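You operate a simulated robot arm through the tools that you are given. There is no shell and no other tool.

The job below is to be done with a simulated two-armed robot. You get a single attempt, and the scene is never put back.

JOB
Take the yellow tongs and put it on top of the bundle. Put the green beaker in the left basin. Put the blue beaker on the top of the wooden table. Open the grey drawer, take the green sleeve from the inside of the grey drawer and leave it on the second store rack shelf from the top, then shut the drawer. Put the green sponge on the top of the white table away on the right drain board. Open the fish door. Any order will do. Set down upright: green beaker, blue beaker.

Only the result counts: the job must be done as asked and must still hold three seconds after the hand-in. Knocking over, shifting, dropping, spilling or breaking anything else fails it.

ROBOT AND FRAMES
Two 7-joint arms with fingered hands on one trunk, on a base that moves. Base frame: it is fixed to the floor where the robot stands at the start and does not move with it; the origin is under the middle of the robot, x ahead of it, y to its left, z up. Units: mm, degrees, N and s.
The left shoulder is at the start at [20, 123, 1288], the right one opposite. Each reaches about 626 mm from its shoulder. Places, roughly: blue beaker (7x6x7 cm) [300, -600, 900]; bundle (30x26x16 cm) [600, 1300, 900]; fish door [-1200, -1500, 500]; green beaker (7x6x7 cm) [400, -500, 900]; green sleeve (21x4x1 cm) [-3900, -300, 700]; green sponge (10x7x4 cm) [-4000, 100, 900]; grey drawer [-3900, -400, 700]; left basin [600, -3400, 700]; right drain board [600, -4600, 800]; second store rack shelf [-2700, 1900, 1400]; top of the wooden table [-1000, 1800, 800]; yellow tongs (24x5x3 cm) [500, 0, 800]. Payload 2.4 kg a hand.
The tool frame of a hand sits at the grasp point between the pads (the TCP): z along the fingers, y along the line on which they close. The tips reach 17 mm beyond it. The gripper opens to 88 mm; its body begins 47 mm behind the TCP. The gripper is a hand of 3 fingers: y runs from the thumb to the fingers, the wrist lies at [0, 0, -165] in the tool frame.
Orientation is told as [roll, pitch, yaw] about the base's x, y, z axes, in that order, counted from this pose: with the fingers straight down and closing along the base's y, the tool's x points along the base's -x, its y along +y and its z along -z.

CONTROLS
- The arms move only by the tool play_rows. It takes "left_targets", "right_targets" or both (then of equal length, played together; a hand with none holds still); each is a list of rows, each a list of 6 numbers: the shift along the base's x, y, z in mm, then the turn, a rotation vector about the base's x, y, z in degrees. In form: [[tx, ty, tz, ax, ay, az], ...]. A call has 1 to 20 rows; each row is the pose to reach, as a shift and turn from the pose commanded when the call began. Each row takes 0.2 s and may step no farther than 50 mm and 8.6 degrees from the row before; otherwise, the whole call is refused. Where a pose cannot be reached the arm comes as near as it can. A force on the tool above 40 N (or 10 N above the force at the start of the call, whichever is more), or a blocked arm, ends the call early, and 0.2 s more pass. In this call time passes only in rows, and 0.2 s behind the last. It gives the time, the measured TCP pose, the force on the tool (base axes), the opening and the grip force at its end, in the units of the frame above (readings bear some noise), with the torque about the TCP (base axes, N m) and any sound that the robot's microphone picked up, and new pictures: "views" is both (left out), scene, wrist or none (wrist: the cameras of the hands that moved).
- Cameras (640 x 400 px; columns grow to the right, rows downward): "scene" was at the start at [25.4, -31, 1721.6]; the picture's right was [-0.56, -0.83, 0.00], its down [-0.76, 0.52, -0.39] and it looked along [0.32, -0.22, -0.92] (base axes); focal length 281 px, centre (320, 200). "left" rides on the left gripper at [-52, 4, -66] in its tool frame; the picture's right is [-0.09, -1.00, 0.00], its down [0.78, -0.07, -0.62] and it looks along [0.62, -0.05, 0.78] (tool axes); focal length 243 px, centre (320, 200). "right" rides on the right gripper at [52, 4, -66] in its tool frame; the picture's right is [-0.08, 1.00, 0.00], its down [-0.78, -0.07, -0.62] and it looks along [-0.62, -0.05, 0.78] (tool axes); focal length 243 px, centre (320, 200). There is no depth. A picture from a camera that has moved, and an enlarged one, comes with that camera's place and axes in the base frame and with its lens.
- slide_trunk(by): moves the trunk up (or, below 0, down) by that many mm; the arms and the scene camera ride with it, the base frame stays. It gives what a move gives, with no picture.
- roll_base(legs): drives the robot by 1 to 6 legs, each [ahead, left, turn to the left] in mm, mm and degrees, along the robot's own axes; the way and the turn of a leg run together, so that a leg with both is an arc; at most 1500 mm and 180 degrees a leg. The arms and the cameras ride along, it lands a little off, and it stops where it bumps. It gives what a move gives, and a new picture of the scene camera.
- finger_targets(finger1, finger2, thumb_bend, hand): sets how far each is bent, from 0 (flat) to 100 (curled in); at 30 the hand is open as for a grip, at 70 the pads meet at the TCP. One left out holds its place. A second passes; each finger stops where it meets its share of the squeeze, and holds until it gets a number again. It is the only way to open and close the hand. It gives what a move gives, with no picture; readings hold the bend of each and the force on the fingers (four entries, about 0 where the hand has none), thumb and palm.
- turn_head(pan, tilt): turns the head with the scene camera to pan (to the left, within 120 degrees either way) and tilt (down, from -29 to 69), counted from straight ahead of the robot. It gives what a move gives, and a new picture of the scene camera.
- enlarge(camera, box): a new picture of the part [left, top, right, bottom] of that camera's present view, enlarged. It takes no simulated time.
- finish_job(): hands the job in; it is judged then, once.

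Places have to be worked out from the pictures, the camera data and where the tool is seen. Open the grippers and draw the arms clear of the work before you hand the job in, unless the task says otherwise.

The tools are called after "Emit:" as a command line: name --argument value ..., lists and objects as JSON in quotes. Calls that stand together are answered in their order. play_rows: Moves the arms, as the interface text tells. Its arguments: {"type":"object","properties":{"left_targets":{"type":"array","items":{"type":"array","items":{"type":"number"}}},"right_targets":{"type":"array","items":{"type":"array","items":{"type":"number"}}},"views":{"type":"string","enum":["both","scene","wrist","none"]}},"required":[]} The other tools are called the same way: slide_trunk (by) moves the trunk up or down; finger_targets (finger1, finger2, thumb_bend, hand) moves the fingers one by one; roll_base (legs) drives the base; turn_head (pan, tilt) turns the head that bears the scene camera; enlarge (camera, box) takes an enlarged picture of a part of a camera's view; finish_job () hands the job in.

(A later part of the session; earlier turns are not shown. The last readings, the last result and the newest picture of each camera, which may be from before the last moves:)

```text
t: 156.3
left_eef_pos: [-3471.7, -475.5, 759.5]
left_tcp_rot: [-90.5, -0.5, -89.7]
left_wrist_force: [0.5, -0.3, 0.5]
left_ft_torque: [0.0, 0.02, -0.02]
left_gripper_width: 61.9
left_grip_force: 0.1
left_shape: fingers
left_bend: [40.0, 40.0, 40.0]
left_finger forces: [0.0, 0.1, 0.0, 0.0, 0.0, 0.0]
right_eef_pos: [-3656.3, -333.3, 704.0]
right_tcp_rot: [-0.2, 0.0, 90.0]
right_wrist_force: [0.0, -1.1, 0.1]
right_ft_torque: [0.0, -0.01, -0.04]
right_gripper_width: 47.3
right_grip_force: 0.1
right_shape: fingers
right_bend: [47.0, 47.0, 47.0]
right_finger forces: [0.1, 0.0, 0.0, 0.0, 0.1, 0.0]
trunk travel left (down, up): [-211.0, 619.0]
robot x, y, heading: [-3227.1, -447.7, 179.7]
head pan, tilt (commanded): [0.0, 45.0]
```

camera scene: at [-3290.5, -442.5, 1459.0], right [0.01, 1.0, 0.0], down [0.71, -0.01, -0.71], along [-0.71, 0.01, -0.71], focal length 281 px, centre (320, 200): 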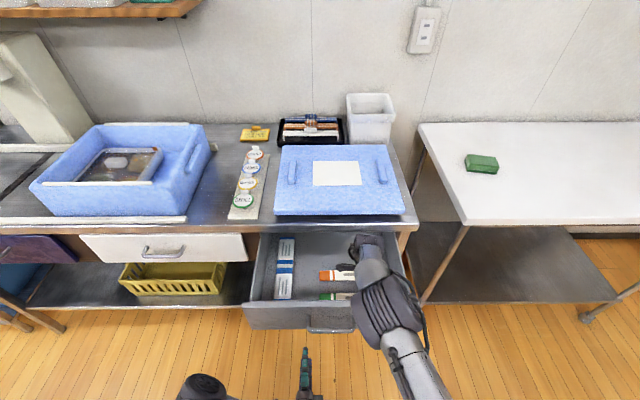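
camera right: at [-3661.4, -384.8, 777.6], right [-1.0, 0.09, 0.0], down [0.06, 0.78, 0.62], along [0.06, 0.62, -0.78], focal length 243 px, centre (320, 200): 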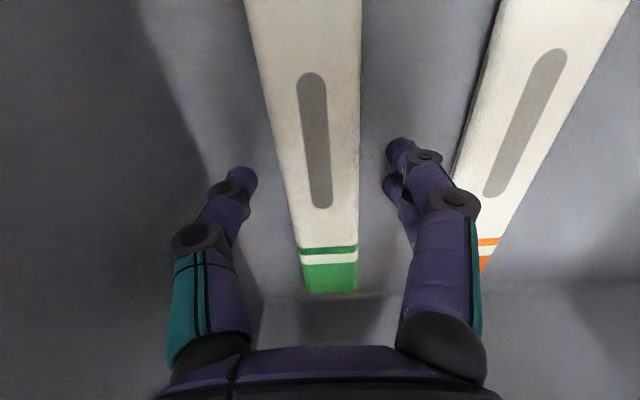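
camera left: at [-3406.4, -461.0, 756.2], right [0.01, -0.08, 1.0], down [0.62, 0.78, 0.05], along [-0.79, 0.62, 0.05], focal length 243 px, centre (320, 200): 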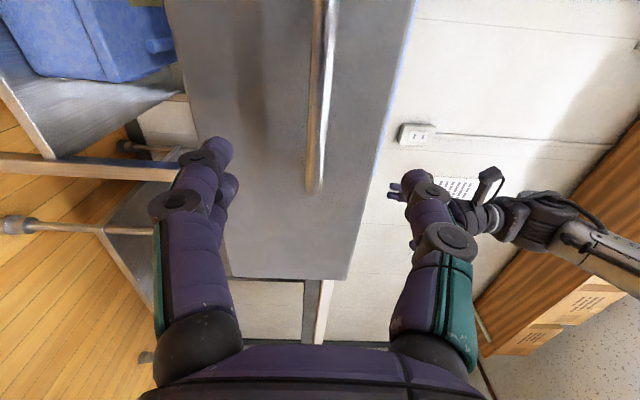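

Emit:
play_rows --right_targets '[[0, 0, -3, 0, 0, 0], [0, 0, -6, 0, 0, 0]]' --views "wrist"

```text
t: 157.0
left_eef_pos: [-3473.1, -474.2, 761.8]
left_tcp_rot: [-90.7, -0.6, -89.7]
left_wrist_force: [-1.6, -0.3, 0.0]
left_ft_torque: [-0.01, 0.02, 0.0]
left_gripper_width: 62.0
left_grip_force: 0.0
left_shape: fingers
left_bend: [40.0, 40.0, 40.0]
left_finger forces: [0.1, 0.1, 0.0, 0.0, 0.1, 0.0]
right_eef_pos: [-3659.7, -332.9, 702.3]
right_tcp_rot: [0.6, -0.1, 90.1]
right_wrist_force: [-0.8, -1.3, 19.0]
right_ft_torque: [-0.04, -0.26, -0.05]
right_gripper_width: 47.5
right_grip_force: 9.5
right_shape: fingers
right_bend: [49.0, 48.0, 47.0]
right_finger forces: [3.4, 2.3, 0.0, 0.0, 13.2, 0.0]
trunk travel left (down, up): [-211.0, 619.0]
robot x, y, heading: [-3223.9, -447.5, 179.2]
head pan, tilt (commanded): [0.0, 45.0]
stopped in row 2 (right hand): the force on the tool passed its limit at 42 N (the readings are from after the stop); the commanded pose is now the measured one
camera right: at [-3663.4, -385.2, 768.6], right [-1.0, 0.08, 0.01], down [0.07, 0.78, 0.62], along [0.04, 0.62, -0.78], focal length 243 px, centre (320, 200)
```

right: 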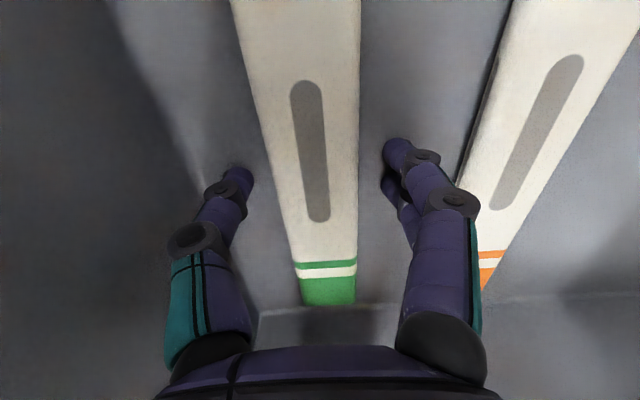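

The tips touched the drawer floor. I raise 3 mm to unload, then close on the sleeve.

Emit:
play_rows --right_targets '[[2, 0, 3, -0.6, 0, 0]]' --views "none"

Emit:
finger_targets --hand "right" --finger1 58 --finger2 58 --thumb_bend 58

Emit:
enlarge --camera "right" --box '[0, 0, 640, 400]'

```text
t: 157.4
left_eef_pos: [-3472.7, -474.9, 760.6]
left_tcp_rot: [-90.6, -0.7, -89.9]
left_wrist_force: [-0.7, -0.1, -0.2]
left_ft_torque: [0.03, 0.01, 0.0]
left_gripper_width: 62.2
left_grip_force: 0.1
left_shape: fingers
left_bend: [40.0, 40.0, 40.0]
left_finger forces: [0.1, 0.0, 0.0, 0.0, 0.0, 0.0]
right_eef_pos: [-3656.0, -333.4, 701.6]
right_tcp_rot: [0.2, 0.6, 90.0]
right_wrist_force: [-0.6, -1.9, 5.9]
right_ft_torque: [-0.01, -0.06, -0.03]
right_gripper_width: 47.4
right_grip_force: 2.5
right_shape: fingers
right_bend: [47.0, 47.0, 47.0]
right_finger forces: [0.4, 1.3, 0.0, 0.0, 3.4, 0.0]
trunk travel left (down, up): [-211.0, 619.0]
robot x, y, heading: [-3224.2, -444.9, 179.6]
head pan, tilt (commanded): [0.0, 45.0]
```

```text
t: 158.4
left_eef_pos: [-3473.5, -473.5, 760.6]
left_tcp_rot: [-90.5, -0.7, -89.7]
left_wrist_force: [0.2, -1.0, -0.1]
left_ft_torque: [0.0, -0.02, -0.03]
left_gripper_width: 62.1
left_grip_force: 0.0
left_shape: fingers
left_bend: [40.0, 40.0, 40.0]
left_finger forces: [0.1, 0.0, 0.0, 0.0, 0.0, 0.2]
right_eef_pos: [-3656.2, -332.9, 702.0]
right_tcp_rot: [0.3, 0.6, 90.1]
right_wrist_force: [1.3, 1.0, 4.0]
right_ft_torque: [0.02, -0.1, 0.03]
right_gripper_width: 29.3
right_grip_force: 3.0
right_shape: fingers
right_bend: [56.0, 56.0, 56.0]
right_finger forces: [0.4, 1.2, 0.0, 0.0, 4.0, 0.1]
trunk travel left (down, up): [-211.0, 619.0]
robot x, y, heading: [-3226.5, -442.7, 179.4]
head pan, tilt (commanded): [0.0, 45.0]
```

```text
1.00 times, centred on (320, 200) of right (not enlarged: the box is as wide or as high as the picture)
camera zoom: at [-3660.6, -383.7, 769.6], right [-1.0, 0.08, 0.0], down [0.07, 0.79, 0.61], along [0.05, 0.61, -0.79], focal length 243 px, centre (320, 200)
```

zoom: 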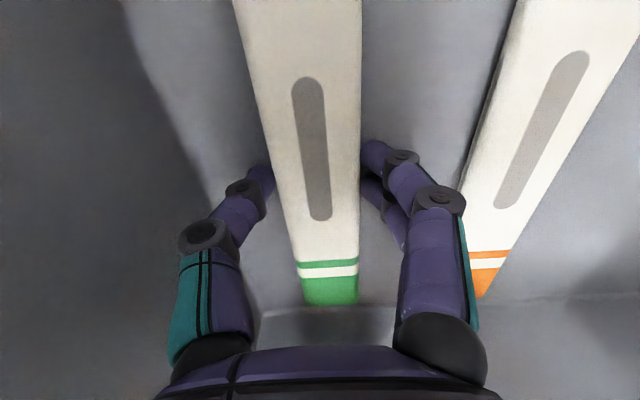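

The digits now touch both edges of the sleeve (~30 mm). I squeeze firmer and lift a little.

Emit:
finger_targets --hand "right" --finger1 68 --finger2 68 --thumb_bend 68

Emit:
play_rows --right_targets '[[0, 0, 8, 0, 0, 0], [0, 0, 25, 0, 0, 0]]' --views "both"

```text
t: 159.4
left_eef_pos: [-3472.5, -474.5, 759.3]
left_tcp_rot: [-90.5, -0.7, -89.8]
left_wrist_force: [0.9, -1.5, 0.4]
left_ft_torque: [0.01, 0.01, 0.04]
left_gripper_width: 62.3
left_grip_force: 0.1
left_shape: fingers
left_bend: [40.0, 40.0, 40.0]
left_finger forces: [0.1, 0.0, 0.0, 0.0, 0.0, 0.0]
right_eef_pos: [-3656.5, -331.9, 702.9]
right_tcp_rot: [0.3, 0.5, 90.0]
right_wrist_force: [0.6, -0.1, 0.5]
right_ft_torque: [0.01, 0.0, 0.03]
right_gripper_width: 26.5
right_grip_force: 8.5
right_shape: fingers
right_bend: [58.0, 59.0, 60.0]
right_finger forces: [4.1, 4.2, 0.0, 0.0, 8.3, 0.0]
trunk travel left (down, up): [-211.0, 619.0]
robot x, y, heading: [-3229.0, -444.7, 179.7]
head pan, tilt (commanded): [0.0, 45.0]
```

```text
t: 160.0
left_eef_pos: [-3472.4, -474.2, 760.8]
left_tcp_rot: [-90.6, -0.6, -89.8]
left_wrist_force: [0.1, 0.5, -0.4]
left_ft_torque: [0.01, 0.02, -0.01]
left_gripper_width: 62.4
left_grip_force: 0.1
left_shape: fingers
left_bend: [40.0, 40.0, 40.0]
left_finger forces: [0.0, 0.1, 0.0, 0.1, 0.0, 0.0]
right_eef_pos: [-3656.2, -332.8, 728.0]
right_tcp_rot: [0.2, 0.4, 89.9]
right_wrist_force: [-0.1, 0.2, 0.7]
right_ft_torque: [0.01, 0.06, -0.01]
right_gripper_width: 26.6
right_grip_force: 8.0
right_shape: fingers
right_bend: [58.0, 59.0, 60.0]
right_finger forces: [4.1, 4.2, 0.0, 0.1, 8.2, 0.0]
trunk travel left (down, up): [-211.0, 619.0]
robot x, y, heading: [-3225.6, -442.0, 179.4]
head pan, tilt (commanded): [0.0, 45.0]
camera scene: at [-3290.4, -442.5, 1459.0], right [0.01, 1.0, 0.0], down [0.71, -0.01, -0.71], along [-0.71, 0.01, -0.71], focal length 281 px, centre (320, 200)
camera right: at [-3660.3, -384.7, 794.9], right [-1.0, 0.08, 0.0], down [0.07, 0.79, 0.61], along [0.05, 0.61, -0.79], focal length 243 px, centre (320, 200)
```

scene: 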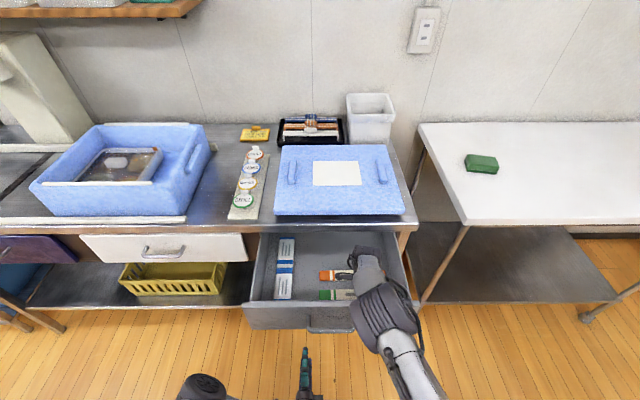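
right: 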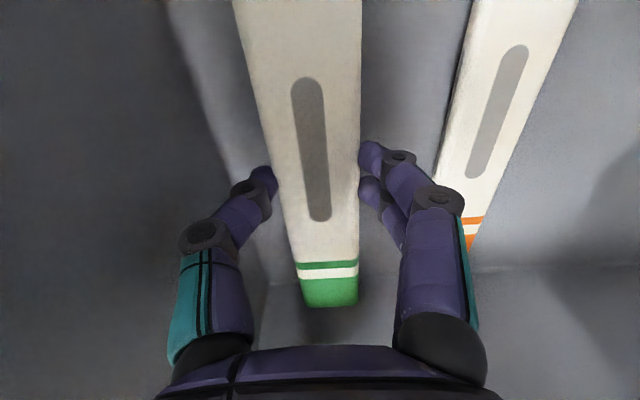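

The sleeve is lifted cleanly, with the orange one undisturbed. I raise the right hand well above the drawer and draw it back slightly.

Emit:
play_rows --right_targets '[[0, 0, 45, 0, 0, 0], [0, 0, 90, 0, 0, 0], [0, 0, 135, 0, 0, 0], [15, 5, 175, 0, 0, 0], [35, 15, 215, 0, 0, 0], [55, 25, 255, 0, 0, 0]]' --views "both"

```text
t: 161.4
left_eef_pos: [-3471.7, -473.8, 760.9]
left_tcp_rot: [-90.5, -0.6, -89.8]
left_wrist_force: [-0.9, 0.3, -1.1]
left_ft_torque: [-0.01, 0.04, -0.03]
left_gripper_width: 62.0
left_grip_force: 0.2
left_shape: fingers
left_bend: [40.0, 40.0, 40.0]
left_finger forces: [0.1, 0.1, 0.1, 0.0, 0.0, 0.0]
right_eef_pos: [-3600.5, -303.5, 983.1]
right_tcp_rot: [0.2, 0.5, 90.1]
right_wrist_force: [0.1, 0.1, 0.4]
right_ft_torque: [0.0, -0.02, 0.05]
right_gripper_width: 26.2
right_grip_force: 7.9
right_shape: fingers
right_bend: [58.0, 59.0, 60.0]
right_finger forces: [4.0, 4.0, 0.0, 0.0, 8.2, 0.1]
trunk travel left (down, up): [-211.0, 619.0]
robot x, y, heading: [-3224.2, -441.4, 179.4]
head pan, tilt (commanded): [0.0, 45.0]
camera scene: at [-3290.2, -442.5, 1459.0], right [0.01, 1.0, 0.0], down [0.71, -0.01, -0.71], along [-0.71, 0.01, -0.71], focal length 281 px, centre (320, 200)
camera right: at [-3604.9, -356.7, 1050.6], right [-1.0, 0.08, 0.0], down [0.07, 0.79, 0.61], along [0.05, 0.61, -0.79], focal length 243 px, centre (320, 200)
```

scene: 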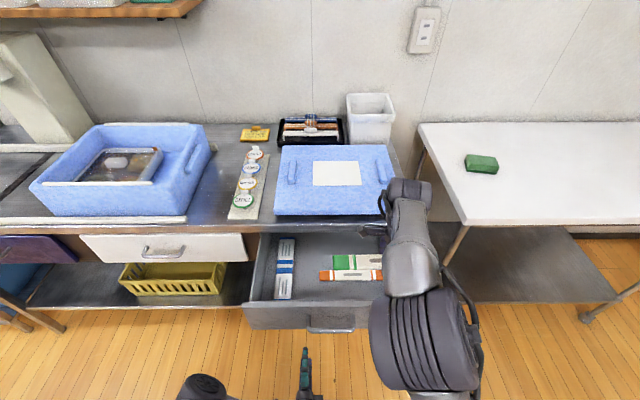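
right: 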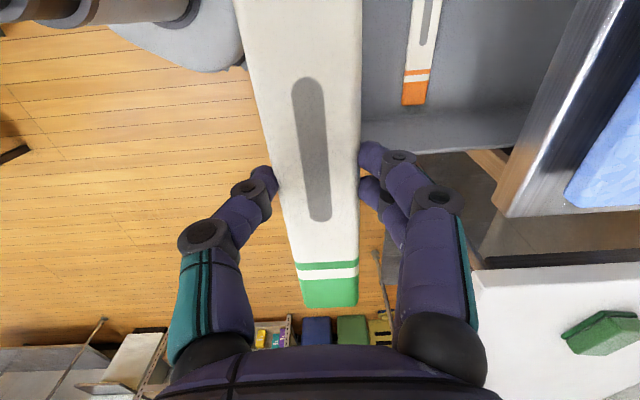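

The sleeve hangs securely in the right hand above the drawer. I lower the trunk by 100 mm for better left-arm reach, then raise the left hand 100 mm back to bar height and line up with the bar's middle.

Emit:
slide_trunk --by -100

Emit:
play_rows --left_targets '[[0, 15, 25, 0, 0, 0], [0, 30, 50, 0, 0, 0], [0, 45, 75, 0, 0, 0], [0, 60, 100, 0, 0, 0]]' --views "both"

```text
t: 162.7
left_eef_pos: [-3477.9, -473.2, 670.6]
left_tcp_rot: [-91.4, 1.0, -89.3]
left_wrist_force: [-0.2, 0.4, -0.5]
left_ft_torque: [0.03, -0.06, 0.02]
left_gripper_width: 62.3
left_grip_force: 0.1
left_shape: fingers
left_bend: [40.0, 40.0, 40.0]
left_finger forces: [0.0, 0.1, 0.0, 0.0, 0.0, 0.0]
right_eef_pos: [-3600.8, -305.9, 882.3]
right_tcp_rot: [0.3, 0.4, 90.0]
right_wrist_force: [-0.4, 0.2, 0.2]
right_ft_torque: [0.0, 0.01, -0.01]
right_gripper_width: 26.4
right_grip_force: 7.9
right_shape: fingers
right_bend: [58.0, 59.0, 60.0]
right_finger forces: [4.1, 4.0, 0.0, 0.0, 8.2, 0.0]
trunk travel left (down, up): [-111.0, 719.0]
robot x, y, heading: [-3221.2, -444.0, 179.6]
head pan, tilt (commanded): [0.0, 45.0]
```

```text
t: 163.7
left_eef_pos: [-3473.3, -415.1, 756.3]
left_tcp_rot: [-90.5, -1.7, -89.7]
left_wrist_force: [0.0, -0.3, -0.3]
left_ft_torque: [-0.02, -0.01, 0.03]
left_gripper_width: 62.3
left_grip_force: 0.0
left_shape: fingers
left_bend: [40.0, 40.0, 40.0]
left_finger forces: [0.1, 0.0, 0.1, 0.0, 0.0, 0.1]
right_eef_pos: [-3600.9, -305.1, 882.7]
right_tcp_rot: [0.3, 0.5, 90.0]
right_wrist_force: [1.1, 0.9, 0.1]
right_ft_torque: [-0.03, -0.01, 0.02]
right_gripper_width: 26.2
right_grip_force: 8.0
right_shape: fingers
right_bend: [58.0, 59.0, 60.0]
right_finger forces: [4.0, 4.1, 0.0, 0.1, 8.2, 0.1]
trunk travel left (down, up): [-111.0, 719.0]
robot x, y, heading: [-3226.4, -441.8, 179.3]
head pan, tilt (commanded): [0.0, 45.0]
camera scene: at [-3290.4, -442.5, 1358.9], right [0.01, 1.0, 0.0], down [0.71, -0.01, -0.71], along [-0.71, 0.01, -0.71], focal length 281 px, centre (320, 200)
camera left: at [-3407.1, -465.5, 752.8], right [0.01, -0.06, 1.0], down [0.62, 0.79, 0.04], along [-0.79, 0.62, 0.04], focal length 243 px, centre (320, 200)
```

scene: 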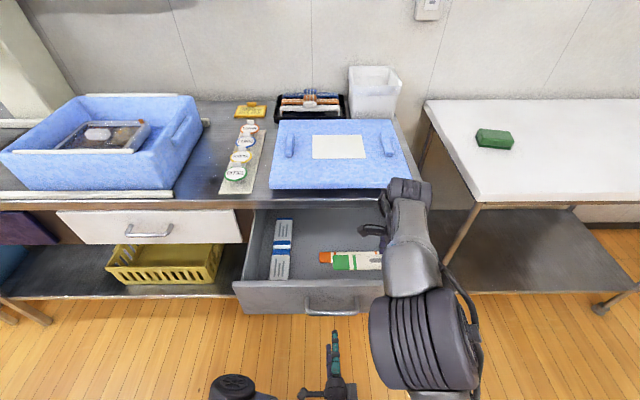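
left: 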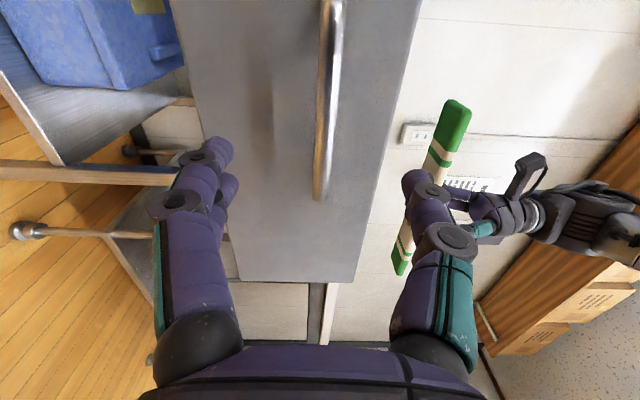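

The bar is in line with the left hand. I advance 55 mm and grip it again.

Emit:
play_rows --left_targets '[[-20, 1, 2, 0, 0, 0], [-40, 2, 3, 0, 0, 0], [-55, 3, 4, 0, 0, 0]]' --views "wrist"

Emit:
finger_targets --hand "left" --finger1 78 --finger2 78 --thumb_bend 78

```text
t: 164.5
left_eef_pos: [-3526.2, -411.6, 765.9]
left_tcp_rot: [-90.5, -0.4, -89.9]
left_wrist_force: [-1.1, -0.3, 0.3]
left_ft_torque: [-0.03, 0.01, -0.01]
left_gripper_width: 62.4
left_grip_force: 0.1
left_shape: fingers
left_bend: [40.0, 40.0, 40.0]
left_finger forces: [0.0, 0.0, 0.0, 0.1, 0.0, 0.0]
right_eef_pos: [-3600.9, -305.6, 883.2]
right_tcp_rot: [0.5, 0.5, 90.0]
right_wrist_force: [-0.1, -0.4, 0.9]
right_ft_torque: [-0.01, 0.0, -0.02]
right_gripper_width: 26.4
right_grip_force: 7.6
right_shape: fingers
right_bend: [58.0, 59.0, 60.0]
right_finger forces: [4.1, 4.0, 0.0, 0.0, 8.3, 0.0]
trunk travel left (down, up): [-111.0, 719.0]
robot x, y, heading: [-3225.3, -446.0, 179.4]
head pan, tilt (commanded): [0.0, 45.0]
camera left: at [-3462.3, -462.0, 761.4], right [0.01, -0.08, 1.0], down [0.62, 0.78, 0.06], along [-0.78, 0.62, 0.05], focal length 243 px, centre (320, 200)
```

left: 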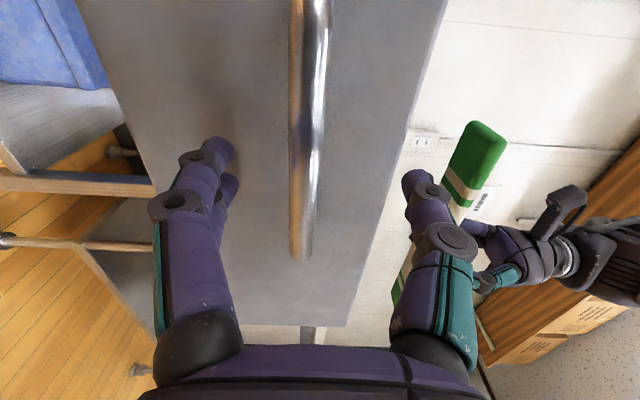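

```text
t: 165.5
left_eef_pos: [-3527.2, -411.0, 765.5]
left_tcp_rot: [-90.5, -0.5, -89.8]
left_wrist_force: [-0.8, 0.1, -10.4]
left_ft_torque: [0.01, -0.12, -0.03]
left_gripper_width: 5.3
left_grip_force: 10.6
left_shape: fingers
left_bend: [71.0, 71.0, 74.0]
left_finger forces: [8.0, 8.0, 0.0, 0.1, 5.5, 0.1]
right_eef_pos: [-3601.5, -304.6, 881.9]
right_tcp_rot: [0.1, 0.4, 90.0]
right_wrist_force: [0.4, 0.0, 0.6]
right_ft_torque: [0.02, 0.04, -0.02]
right_gripper_width: 26.7
right_grip_force: 8.3
right_shape: fingers
right_bend: [58.0, 59.0, 60.0]
right_finger forces: [4.1, 4.0, 0.1, 0.1, 8.1, 0.1]
trunk travel left (down, up): [-111.0, 719.0]
robot x, y, heading: [-3224.1, -444.4, 179.4]
head pan, tilt (commanded): [0.0, 45.0]
```

The bar is gripped. I raise the right hand 60 mm for clearance while the left hand pushes the drawer in, going down 5 mm to level with the bar.

Emit:
play_rows --left_targets '[[0, 0, -4, 0, 0, 0], [-5, 0, -5, 0, 0, 0], [-30, 0, -5, 0, 0, 0], [-60, 0, -5, 0, 0, 0], [-90, 0, -5, 0, 0, 0], [-120, 0, -5, 0, 0, 0], [-150, 0, -5, 0, 0, 0], [-180, 0, -5, 0, 0, 0]]' --right_targets '[[0, 10, 30, 0, 0, 0], [0, 20, 60, 0, 0, 0], [0, 20, 60, 0, 0, 0], [0, 20, 60, 0, 0, 0], [0, 20, 60, 0, 0, 0], [0, 20, 60, 0, 0, 0], [0, 20, 60, 0, 0, 0], [0, 20, 60, 0, 0, 0]]' --views "both"

```text
t: 167.3
left_eef_pos: [-3708.6, -411.6, 759.5]
left_tcp_rot: [-90.5, -0.6, -89.7]
left_wrist_force: [0.2, -7.1, 1.2]
left_ft_torque: [-0.04, 0.05, 0.07]
left_gripper_width: 4.6
left_grip_force: 9.7
left_shape: fingers
left_bend: [73.0, 73.0, 71.0]
left_finger forces: [5.0, 4.9, 0.1, 0.1, 10.2, 0.0]
right_eef_pos: [-3601.2, -287.3, 943.7]
right_tcp_rot: [0.3, 0.4, 90.0]
right_wrist_force: [-0.1, 0.4, -0.9]
right_ft_torque: [0.01, 0.01, -0.02]
right_gripper_width: 26.5
right_grip_force: 7.9
right_shape: fingers
right_bend: [58.0, 59.0, 60.0]
right_finger forces: [4.0, 4.0, 0.2, 0.1, 8.0, 0.1]
trunk travel left (down, up): [-111.0, 719.0]
robot x, y, heading: [-3226.5, -446.3, 179.5]
head pan, tilt (commanded): [0.0, 45.0]
camera scene: at [-3290.4, -443.3, 1359.0], right [0.01, 1.0, 0.0], down [0.71, 0.0, -0.71], along [-0.71, 0.01, -0.71], focal length 281 px, centre (320, 200)
camera right: at [-3605.5, -338.6, 1010.5], right [-1.0, 0.08, 0.0], down [0.07, 0.79, 0.61], along [0.05, 0.61, -0.79], focal length 243 px, centre (320, 200)
camera left: at [-3643.2, -461.5, 755.1], right [0.01, -0.08, 1.0], down [0.62, 0.78, 0.05], along [-0.79, 0.62, 0.05], focal length 243 px, centre (320, 200)
```

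scene: 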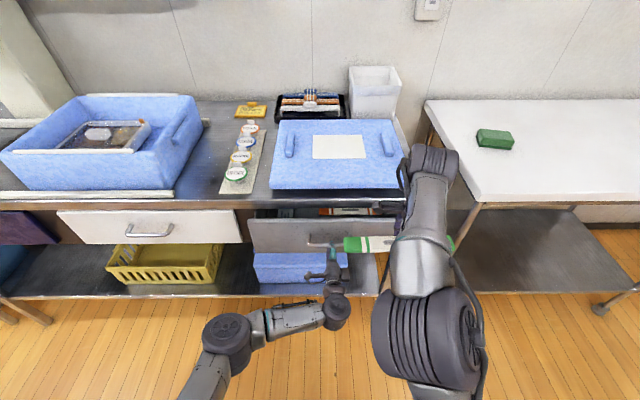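
right: 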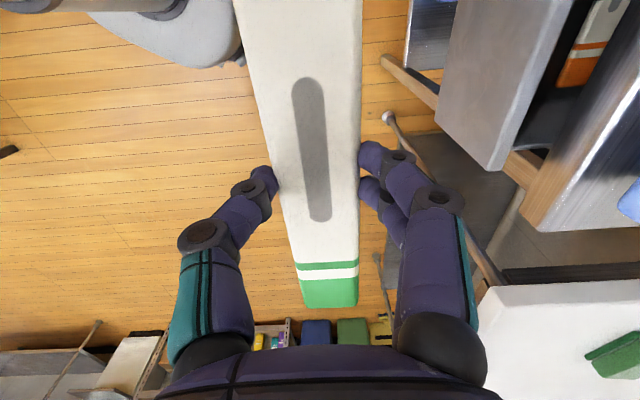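
left: 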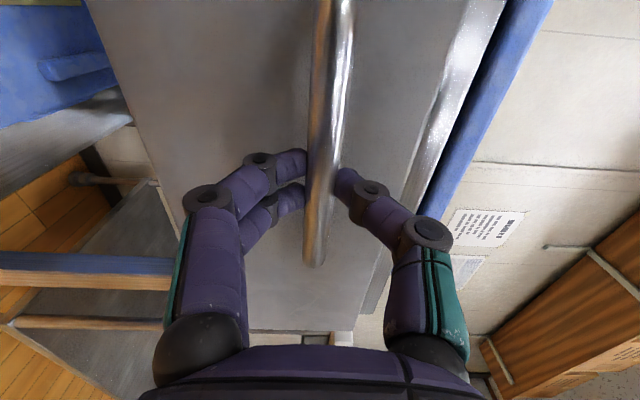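

Nearly shut. I push the last stretch in smaller steps and watch the force.

Emit:
play_rows --left_targets '[[-12, 0, 0, 0, 0, 0], [-24, 0, 0, 0, 0, 0], [-34, 0, 0, 0, 0, 0]]' --views "none"

```text
t: 168.1
left_eef_pos: [-3743.4, -410.5, 759.2]
left_tcp_rot: [-90.4, -0.6, -89.8]
left_wrist_force: [-1.5, -5.3, 0.4]
left_ft_torque: [-0.02, 0.04, 0.06]
left_gripper_width: 5.0
left_grip_force: 10.0
left_shape: fingers
left_bend: [73.0, 73.0, 71.0]
left_finger forces: [4.8, 5.0, 0.0, 0.0, 10.4, 0.0]
right_eef_pos: [-3600.7, -287.0, 943.8]
right_tcp_rot: [0.2, 0.5, 90.0]
right_wrist_force: [0.7, -0.4, 0.1]
right_ft_torque: [0.03, -0.01, 0.01]
right_gripper_width: 26.2
right_grip_force: 8.2
right_shape: fingers
right_bend: [58.0, 59.0, 60.0]
right_finger forces: [4.0, 4.0, 0.0, 0.0, 8.1, 0.0]
trunk travel left (down, up): [-111.0, 719.0]
robot x, y, heading: [-3229.5, -444.6, 179.4]
head pan, tilt (commanded): [0.0, 45.0]
```

Emit:
play_rows --left_targets '[[-4, 0, 0, 0, 0, 0], [-8, 0, 0, 0, 0, 0]]' --views "both"

```text
t: 168.7
left_eef_pos: [-3748.9, -412.1, 759.9]
left_tcp_rot: [-90.4, -0.5, -89.9]
left_wrist_force: [4.8, -2.4, -2.8]
left_ft_torque: [0.04, 0.0, 0.04]
left_gripper_width: 4.1
left_grip_force: 9.4
left_shape: fingers
left_bend: [74.0, 74.0, 71.0]
left_finger forces: [5.6, 5.4, 0.0, 0.0, 7.6, 0.1]
right_eef_pos: [-3601.4, -284.9, 943.2]
right_tcp_rot: [0.3, 0.5, 90.0]
right_wrist_force: [1.0, 0.9, -0.1]
right_ft_torque: [-0.01, -0.01, 0.01]
right_gripper_width: 25.8
right_grip_force: 8.0
right_shape: fingers
right_bend: [58.0, 59.0, 60.0]
right_finger forces: [4.1, 4.0, 0.1, 0.0, 8.0, 0.0]
trunk travel left (down, up): [-111.0, 719.0]
robot x, y, heading: [-3226.4, -444.4, 179.4]
head pan, tilt (commanded): [0.0, 45.0]
camera scene: at [-3290.3, -442.6, 1358.9], right [0.01, 1.0, 0.0], down [0.71, -0.01, -0.71], along [-0.71, 0.01, -0.71], focal length 281 px, centre (320, 200)
camera left: at [-3684.1, -462.0, 754.6], right [0.01, -0.08, 1.0], down [0.62, 0.78, 0.05], along [-0.78, 0.62, 0.05], focal length 243 px, centre (320, 200)
```

scene: 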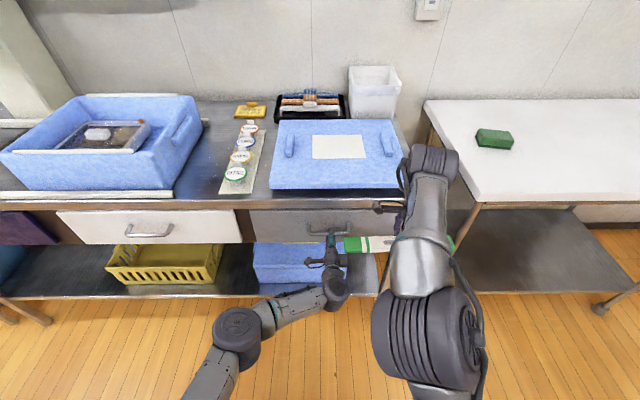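
left: 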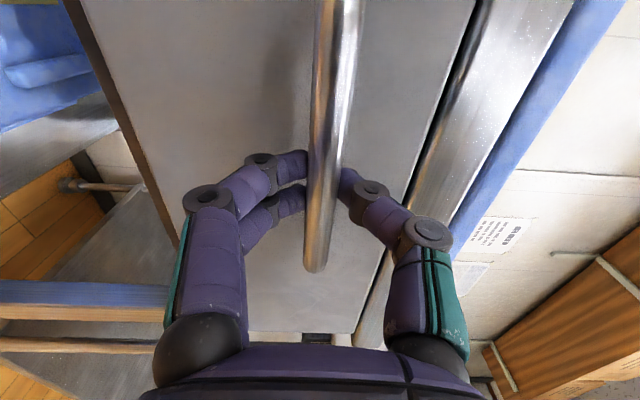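

The reaction rises, suggesting it is at its stop. I push a few mm more to be sure it is fully shut.

Emit:
play_rows --left_targets '[[-4, 0, 0, 0, 0, 0], [-8, 0, 0, 0, 0, 0]]' --views "none"

```text
t: 169.3
left_eef_pos: [-3758.9, -411.6, 758.7]
left_tcp_rot: [-90.4, -0.5, -89.9]
left_wrist_force: [-2.1, 0.6, 0.7]
left_ft_torque: [0.01, -0.01, -0.01]
left_gripper_width: 0.0
left_grip_force: 2.2
left_shape: fingers
left_bend: [76.0, 76.0, 74.0]
left_finger forces: [0.0, 0.0, 0.0, 0.0, 4.9, 0.1]
right_eef_pos: [-3600.6, -285.8, 942.9]
right_tcp_rot: [0.3, 0.5, 90.0]
right_wrist_force: [0.8, 0.3, 0.5]
right_ft_torque: [0.03, 0.02, 0.04]
right_gripper_width: 26.4
right_grip_force: 7.8
right_shape: fingers
right_bend: [58.0, 59.0, 60.0]
right_finger forces: [4.1, 4.0, 0.0, 0.0, 8.1, 0.0]
trunk travel left (down, up): [-111.0, 719.0]
robot x, y, heading: [-3226.3, -446.2, 179.7]
head pan, tilt (commanded): [0.0, 45.0]
```

The pads slid past the bar, so the drawer is against its stop. I open the left hand and back it off along +x.

Emit:
finger_targets --hand "left" --finger1 38 --finger2 38 --thumb_bend 38

Emit:
play_rows --left_targets '[[20, 0, 0, 0, 0, 0], [50, 0, 0, 0, 0, 0], [90, 0, 0, 0, 0, 0], [130, 0, 0, 0, 0, 0], [160, 0, 0, 0, 0, 0]]' --views "both"

```text
t: 170.3
left_eef_pos: [-3758.3, -411.9, 760.3]
left_tcp_rot: [-90.6, -0.6, -89.9]
left_wrist_force: [-0.1, 0.2, -0.2]
left_ft_torque: [-0.01, 0.0, 0.0]
left_gripper_width: 66.8
left_grip_force: 0.1
left_shape: fingers
left_bend: [38.0, 38.0, 38.0]
left_finger forces: [0.1, 0.0, 0.1, 0.0, 0.0, 0.0]
right_eef_pos: [-3601.4, -286.7, 943.0]
right_tcp_rot: [0.3, 0.6, 90.1]
right_wrist_force: [-0.4, 0.4, 0.0]
right_ft_torque: [-0.02, -0.03, 0.0]
right_gripper_width: 26.4
right_grip_force: 8.2
right_shape: fingers
right_bend: [58.0, 59.0, 60.0]
right_finger forces: [3.9, 4.1, 0.0, 0.0, 7.9, 0.0]
trunk travel left (down, up): [-111.0, 719.0]
robot x, y, heading: [-3227.4, -443.7, 179.6]
head pan, tilt (commanded): [0.0, 45.0]
```

```text
t: 171.5
left_eef_pos: [-3597.4, -413.4, 760.5]
left_tcp_rot: [-90.5, -0.6, -89.8]
left_wrist_force: [-0.3, 0.6, 0.5]
left_ft_torque: [0.0, 0.03, 0.0]
left_gripper_width: 66.7
left_grip_force: 0.0
left_shape: fingers
left_bend: [38.0, 38.0, 38.0]
left_finger forces: [0.0, 0.1, 0.0, 0.0, 0.0, 0.0]
right_eef_pos: [-3601.4, -287.1, 943.4]
right_tcp_rot: [0.3, 0.5, 90.1]
right_wrist_force: [0.1, -0.2, -0.9]
right_ft_torque: [-0.03, 0.04, 0.01]
right_gripper_width: 26.2
right_grip_force: 7.8
right_shape: fingers
right_bend: [58.0, 59.0, 60.0]
right_finger forces: [4.0, 4.0, 0.1, 0.0, 8.0, 0.0]
trunk travel left (down, up): [-111.0, 719.0]
robot x, y, heading: [-3228.3, -446.3, 179.5]
head pan, tilt (commanded): [0.0, 45.0]
camera scene: at [-3290.4, -442.4, 1359.0], right [0.01, 1.0, 0.0], down [0.71, -0.01, -0.71], along [-0.71, 0.01, -0.71], focal length 281 px, centre (320, 200)
camera left: at [-3531.3, -463.9, 755.7], right [0.01, -0.07, 1.0], down [0.62, 0.78, 0.05], along [-0.79, 0.62, 0.05], focal length 243 px, centre (320, 200)
```

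scene: 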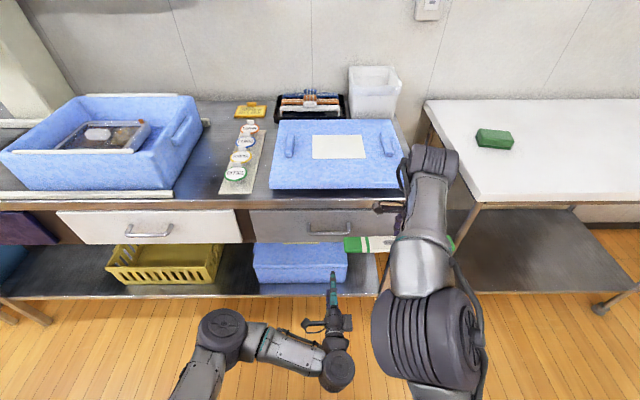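
left: 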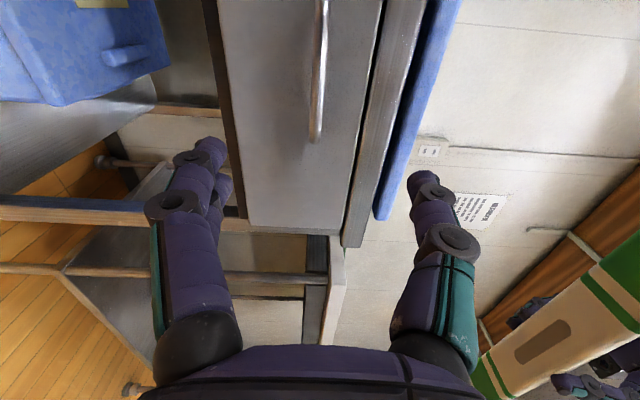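

The drawer is shut flush. Next is the sponge, about [−4018, 93, 890]; I check how big my base is by looking straight down.

Emit:
turn_head --pan 0 --tilt 69

```text
t: 172.4
left_eef_pos: [-3597.2, -412.8, 759.2]
left_tcp_rot: [-90.5, -0.7, -89.8]
left_wrist_force: [0.3, 0.1, 0.6]
left_ft_torque: [0.01, 0.01, 0.01]
left_gripper_width: 66.7
left_grip_force: 0.1
left_shape: fingers
left_bend: [38.0, 38.0, 38.0]
left_finger forces: [0.0, 0.0, 0.0, 0.1, 0.0, 0.0]
right_eef_pos: [-3602.4, -285.7, 942.5]
right_tcp_rot: [0.4, 0.5, 90.1]
right_wrist_force: [-0.1, 0.8, 0.0]
right_ft_torque: [-0.01, 0.03, 0.01]
right_gripper_width: 26.1
right_grip_force: 7.6
right_shape: fingers
right_bend: [58.0, 59.0, 60.0]
right_finger forces: [4.0, 3.9, 0.0, 0.0, 8.0, 0.1]
trunk travel left (down, up): [-111.0, 719.0]
robot x, y, heading: [-3224.1, -443.2, 179.6]
head pan, tilt (commanded): [0.0, 68.8]
camera scene: at [-3265.1, -442.6, 1330.2], right [0.01, 1.0, 0.0], down [0.93, -0.01, -0.36], along [-0.36, 0.0, -0.93], focal length 281 px, centre (320, 200)
```

scene: 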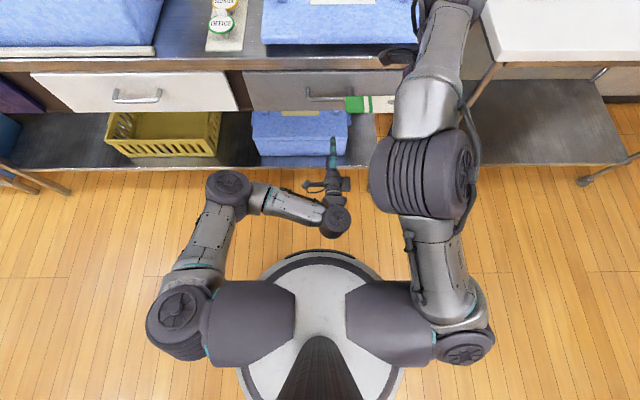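

The base looks about 300 mm in radius. I first undo the left hand's roll, keeping it in place.

Emit:
play_rows --left_targets '[[0, 0, 0, -8.2, 0, 0], [0, 0, 0, -16.4, 0, 0], [0, 0, 0, -24.6, 0, 0], [0, 0, 0, -32.8, 0, 0], [0, 0, 0, -41, 0, 0], [0, 0, 0, -49.2, 0, 0], [0, 0, 0, -57.4, 0, 0], [0, 0, 0, -65.6, 0, 0], [0, 0, 0, -73.8, 0, 0], [0, 0, 0, -82, 0, 0], [0, 0, 0, -90, 0, 0]]' --views "none"

Emit:
play_rows --left_targets '[[17, -7, 10, 0, -8.2, 0], [34, -14, 20, 0, -16.4, 0], [51, -21, 30, 0, -24.6, 0], [68, -28, 40, 0, -32.8, 0], [85, -35, 50, 0, -41, 0], [102, -42, 60, 0, -49.2, 0], [119, -49, 70, 0, -57.4, 0], [130, -56, 80, 0, -65.6, 0], [140, -63, 90, 0, -73.8, 0], [150, -72, 95, 0, -82, 0], [160, -81, 100, 0, -90, 0]]' --views "both"

```text
t: 174.8
left_eef_pos: [-3596.7, -412.2, 758.7]
left_tcp_rot: [100.4, -89.2, 79.2]
left_wrist_force: [-0.2, -0.6, -0.5]
left_ft_torque: [0.0, 0.01, -0.02]
left_gripper_width: 66.5
left_grip_force: 0.0
left_shape: fingers
left_bend: [38.0, 38.0, 38.0]
left_finger forces: [0.1, 0.0, 0.0, 0.1, 0.0, 0.1]
right_eef_pos: [-3601.5, -285.9, 943.2]
right_tcp_rot: [0.3, 0.4, 89.9]
right_wrist_force: [-0.1, -0.4, -0.3]
right_ft_torque: [0.02, -0.04, 0.03]
right_gripper_width: 26.1
right_grip_force: 8.1
right_shape: fingers
right_bend: [58.0, 59.0, 60.0]
right_finger forces: [4.0, 4.0, 0.1, 0.1, 8.1, 0.1]
trunk travel left (down, up): [-111.0, 719.0]
robot x, y, heading: [-3227.5, -442.5, 179.4]
head pan, tilt (commanded): [0.0, 68.8]
```

```text
t: 177.2
left_eef_pos: [-3437.9, -491.3, 860.1]
left_tcp_rot: [-0.5, -0.1, 179.4]
left_wrist_force: [0.5, -0.1, -0.2]
left_ft_torque: [0.03, -0.02, 0.01]
left_gripper_width: 66.9
left_grip_force: 0.2
left_shape: fingers
left_bend: [38.0, 38.0, 38.0]
left_finger forces: [0.0, 0.1, 0.1, 0.1, 0.1, 0.1]
right_eef_pos: [-3601.3, -286.8, 944.7]
right_tcp_rot: [0.4, 0.5, 90.1]
right_wrist_force: [0.2, -1.1, 0.0]
right_ft_torque: [0.01, 0.0, -0.03]
right_gripper_width: 26.0
right_grip_force: 8.0
right_shape: fingers
right_bend: [58.0, 59.0, 60.0]
right_finger forces: [4.1, 4.1, 0.1, 0.0, 8.0, 0.0]
trunk travel left (down, up): [-111.0, 719.0]
robot x, y, heading: [-3229.6, -441.1, 179.7]
head pan, tilt (commanded): [0.0, 68.8]
camera scene: at [-3265.0, -442.7, 1330.1], right [0.01, 1.0, 0.0], down [0.93, -0.01, -0.36], along [-0.36, 0.0, -0.93], focal length 281 px, centre (320, 200)
camera left: at [-3490.9, -494.6, 926.4], right [-0.07, 1.0, 0.01], down [0.78, 0.05, 0.62], along [0.62, 0.05, -0.78], focal length 243 px, centre (320, 200)
```

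scene: 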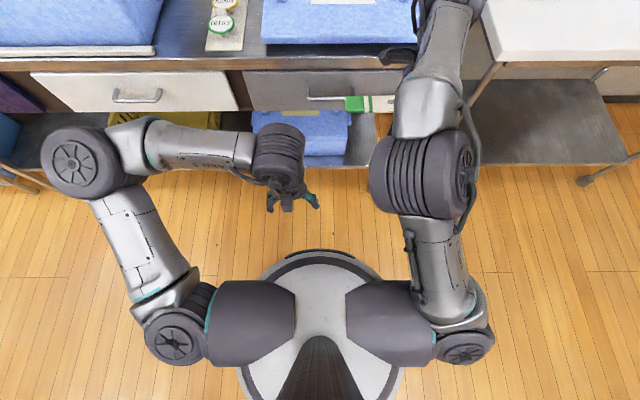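
left: 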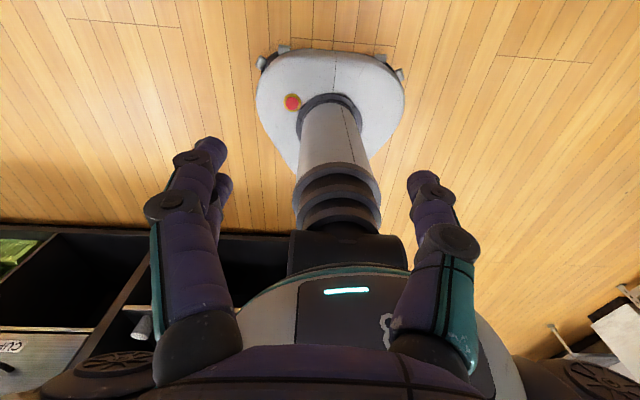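

The wrist view shows the real base is small: about 240 mm half-width and only ~170 mm ahead; the disc is my chest. So I can stand closer and face the white table directly. I raise the trunk 150 mm, open the left hand, and drive right by 665 mm.

Emit:
slide_trunk --by 150

Emit:
finger_targets --hand "left" --finger1 30 --finger2 30 --thumb_bend 30

Emit:
roll_base --legs '[[0, -660, 0.5], [230, 0, 0]]'

Emit:
turn_head --pan 0 --tilt 50

```text
t: 179.0
left_eef_pos: [-3438.8, -491.9, 1010.9]
left_tcp_rot: [-0.5, -0.1, 179.4]
left_wrist_force: [-0.9, -0.1, 0.4]
left_ft_torque: [-0.03, 0.03, 0.0]
left_gripper_width: 66.9
left_grip_force: 0.0
left_shape: fingers
left_bend: [38.0, 38.0, 38.0]
left_finger forces: [0.0, 0.0, 0.0, 0.0, 0.0, 0.0]
right_eef_pos: [-3601.4, -285.2, 1092.0]
right_tcp_rot: [0.3, 0.5, 90.1]
right_wrist_force: [0.3, 0.1, -0.9]
right_ft_torque: [0.01, 0.01, -0.01]
right_gripper_width: 26.4
right_grip_force: 8.1
right_shape: fingers
right_bend: [58.0, 59.0, 60.0]
right_finger forces: [4.0, 4.0, 0.0, 0.0, 7.9, 0.0]
trunk travel left (down, up): [-261.0, 569.0]
robot x, y, heading: [-3226.2, -442.4, 179.7]
head pan, tilt (commanded): [0.0, 68.8]
```

```text
t: 180.0
left_eef_pos: [-3437.8, -491.4, 1011.4]
left_tcp_rot: [-0.5, -0.3, 179.4]
left_wrist_force: [-0.7, 0.3, 0.2]
left_ft_torque: [0.02, -0.02, 0.01]
left_gripper_width: 84.0
left_grip_force: 0.0
left_shape: fingers
left_bend: [30.0, 30.0, 30.0]
left_finger forces: [0.1, 0.0, 0.0, 0.0, 0.0, 0.0]
right_eef_pos: [-3600.8, -286.2, 1093.5]
right_tcp_rot: [0.2, 0.5, 89.9]
right_wrist_force: [0.0, 0.0, 0.4]
right_ft_torque: [0.0, 0.02, -0.03]
right_gripper_width: 26.2
right_grip_force: 8.0
right_shape: fingers
right_bend: [58.0, 59.0, 60.0]
right_finger forces: [3.9, 4.0, 0.0, 0.1, 8.0, 0.0]
trunk travel left (down, up): [-261.0, 569.0]
robot x, y, heading: [-3223.9, -441.5, 179.5]
head pan, tilt (commanded): [0.0, 68.8]
```

```text
t: 184.9
left_eef_pos: [-3665.6, 146.9, 1009.8]
left_tcp_rot: [-0.5, 0.0, -179.6]
left_wrist_force: [0.8, -0.2, -0.4]
left_ft_torque: [0.0, -0.02, 0.03]
left_gripper_width: 83.9
left_grip_force: 0.1
left_shape: fingers
left_bend: [30.0, 30.0, 30.0]
left_finger forces: [0.0, 0.0, 0.1, 0.0, 0.0, 0.0]
right_eef_pos: [-3832.2, 350.2, 1093.6]
right_tcp_rot: [0.1, 0.5, 90.9]
right_wrist_force: [0.7, -0.6, 0.8]
right_ft_torque: [0.01, -0.03, 0.03]
right_gripper_width: 26.5
right_grip_force: 8.2
right_shape: fingers
right_bend: [58.0, 59.0, 60.0]
right_finger forces: [3.9, 4.1, 0.0, 0.0, 8.0, 0.1]
trunk travel left (down, up): [-261.0, 569.0]
robot x, y, heading: [-3454.9, 195.6, -179.6]
head pan, tilt (commanded): [0.0, 68.8]
camera scene: at [-3493.9, 199.5, 1480.1], right [-0.01, 1.0, 0.0], down [0.93, 0.01, -0.36], along [-0.36, 0.0, -0.93], focal length 281 px, centre (320, 200)
```

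scene: 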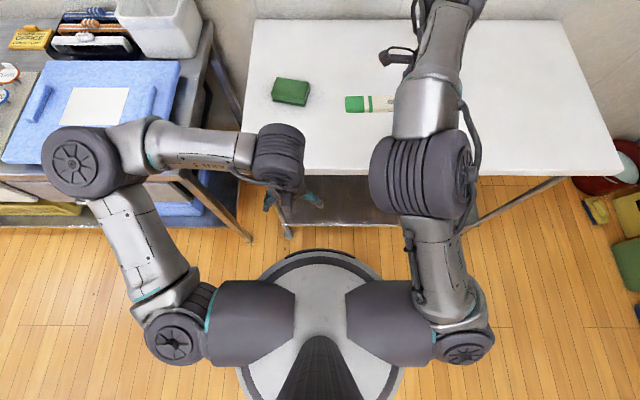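

```text
t: 185.7
left_eef_pos: [-3666.2, 149.4, 1010.8]
left_tcp_rot: [-0.4, -0.2, -179.7]
left_wrist_force: [-0.2, 0.3, -1.4]
left_ft_torque: [-0.01, 0.01, 0.01]
left_gripper_width: 84.1
left_grip_force: 0.0
left_shape: fingers
left_bend: [30.0, 30.0, 30.0]
left_finger forces: [0.0, 0.0, 0.1, 0.1, 0.0, 0.0]
right_eef_pos: [-3830.4, 351.1, 1093.3]
right_tcp_rot: [0.4, 0.5, 90.9]
right_wrist_force: [0.0, 0.6, -0.3]
right_ft_torque: [-0.03, -0.01, 0.01]
right_gripper_width: 26.2
right_grip_force: 8.2
right_shape: fingers
right_bend: [58.0, 59.0, 60.0]
right_finger forces: [3.9, 4.0, 0.0, 0.0, 8.1, 0.0]
trunk travel left (down, up): [-261.0, 569.0]
robot x, y, heading: [-3454.9, 196.3, -179.7]
head pan, tilt (commanded): [0.0, 50.0]
camera scene: at [-3514.1, 199.4, 1502.0], right [-0.01, 1.0, 0.0], down [0.77, 0.01, -0.64], along [-0.64, 0.0, -0.77], focal length 281 px, centre (320, 200)
```

scene: 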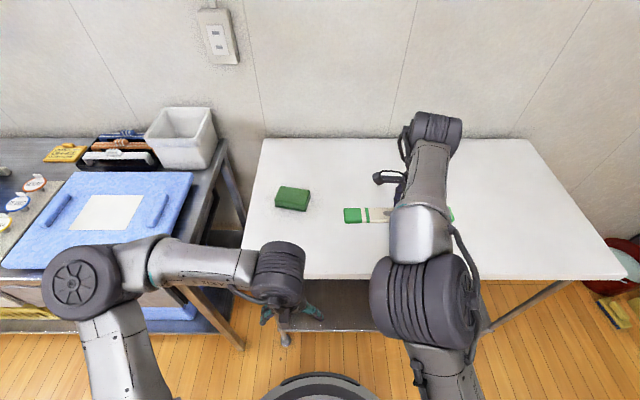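

I now place the sponge at about [−4020, 122]. I shift 50 mm right and 120 mm forward so the left hand can reach it near its shoulder line.

Emit:
roll_base --legs '[[120, -50, -0.3]]'

```text
t: 187.0
left_eef_pos: [-3783.5, 200.0, 1010.0]
left_tcp_rot: [-0.5, -0.2, 179.8]
left_wrist_force: [-0.9, -0.4, 0.0]
left_ft_torque: [0.0, 0.01, 0.01]
left_gripper_width: 84.0
left_grip_force: 0.1
left_shape: fingers
left_bend: [30.0, 30.0, 30.0]
left_finger forces: [0.0, 0.0, 0.0, 0.0, 0.0, 0.1]
right_eef_pos: [-3948.3, 404.4, 1092.4]
right_tcp_rot: [0.3, 0.6, 90.5]
right_wrist_force: [0.1, 0.4, -0.1]
right_ft_torque: [-0.03, 0.02, -0.01]
right_gripper_width: 26.1
right_grip_force: 8.1
right_shape: fingers
right_bend: [58.0, 59.0, 60.0]
right_finger forces: [4.0, 4.0, 0.0, 0.0, 8.0, 0.0]
trunk travel left (down, up): [-261.0, 569.0]
robot x, y, heading: [-3570.9, 253.7, 180.0]
head pan, tilt (commanded): [0.0, 50.0]
camera scene: at [-3631.8, 250.2, 1502.0], right [0.0, 1.0, 0.0], down [0.77, 0.0, -0.64], along [-0.64, 0.0, -0.77], focal length 281 px, centre (320, 200)
```

scene: 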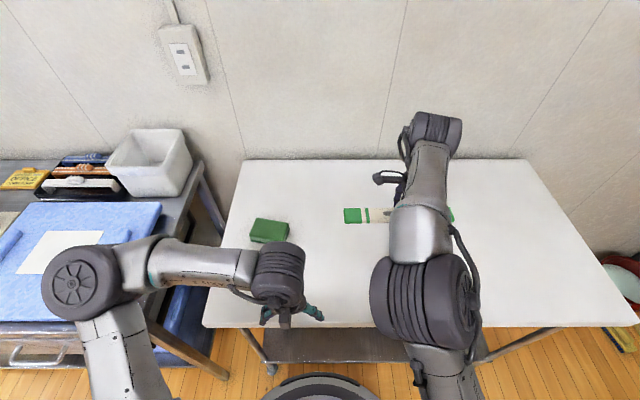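

The sponge appears at about [−4030, 120]. I extend the left hand over it while yawing +90° so it closes along x, staying at z 1010.

Emit:
play_rows --left_targets '[[-20, -7, 0, 0, 0, 8.2], [-40, -14, 0, 0, 0, 16.4], [-60, -21, 0, 0, 0, 24.6], [-80, -28, 0, 0, 0, 32.8], [-100, -35, 0, 0, 0, 41], [-120, -42, 0, 0, 0, 49.2], [-140, -49, 0, 0, 0, 57.4], [-160, -56, 0, 0, 0, 65.6], [-180, -63, 0, 0, 0, 73.8], [-200, -70, 0, 0, 0, 82], [-220, -78, 0, 0, 0, 90]]' --views "both"

```text
t: 189.4
left_eef_pos: [-4002.3, 121.5, 1008.2]
left_tcp_rot: [-0.5, -0.2, -90.1]
left_wrist_force: [-0.2, -0.8, 0.1]
left_ft_torque: [0.01, -0.04, 0.03]
left_gripper_width: 84.1
left_grip_force: 0.0
left_shape: fingers
left_bend: [30.0, 30.0, 30.0]
left_finger forces: [0.1, 0.0, 0.1, 0.0, 0.1, 0.1]
right_eef_pos: [-3946.5, 403.3, 1092.0]
right_tcp_rot: [0.3, 0.4, 90.5]
right_wrist_force: [0.3, 0.3, 0.0]
right_ft_torque: [-0.01, 0.01, 0.01]
right_gripper_width: 26.1
right_grip_force: 7.5
right_shape: fingers
right_bend: [58.0, 59.0, 60.0]
right_finger forces: [4.0, 3.9, 0.0, 0.0, 8.0, 0.1]
trunk travel left (down, up): [-261.0, 569.0]
robot x, y, heading: [-3567.2, 249.2, 179.8]
head pan, tilt (commanded): [0.0, 50.0]
camera scene: at [-3631.0, 249.8, 1502.1], right [0.0, 1.0, 0.0], down [0.77, 0.0, -0.64], along [-0.64, 0.0, -0.77], focal length 281 px, centre (320, 200)
camera left: at [-3997.9, 71.4, 1074.4], right [-1.0, -0.09, 0.01], down [-0.06, 0.78, 0.62], along [-0.06, 0.62, -0.79], focal length 243 px, centre (320, 200)
```

scene: 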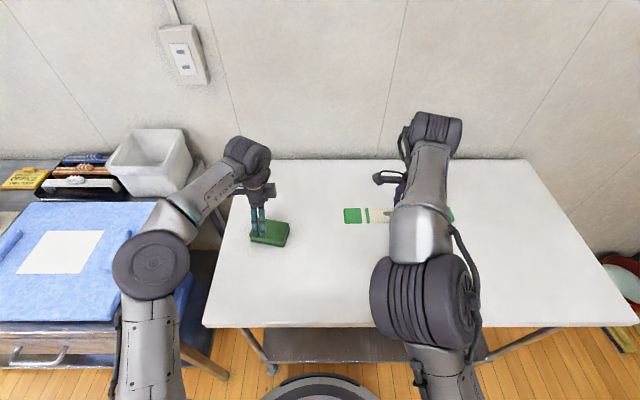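
left: 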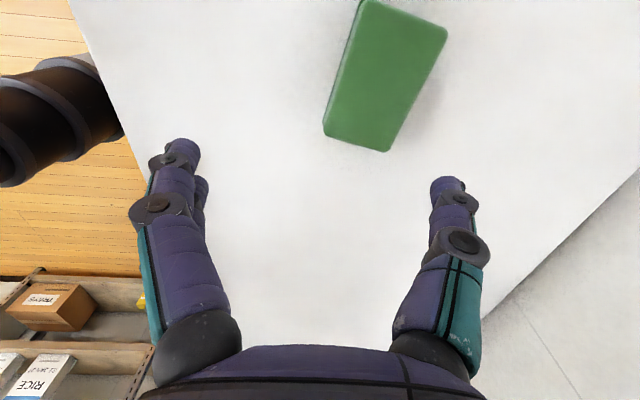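

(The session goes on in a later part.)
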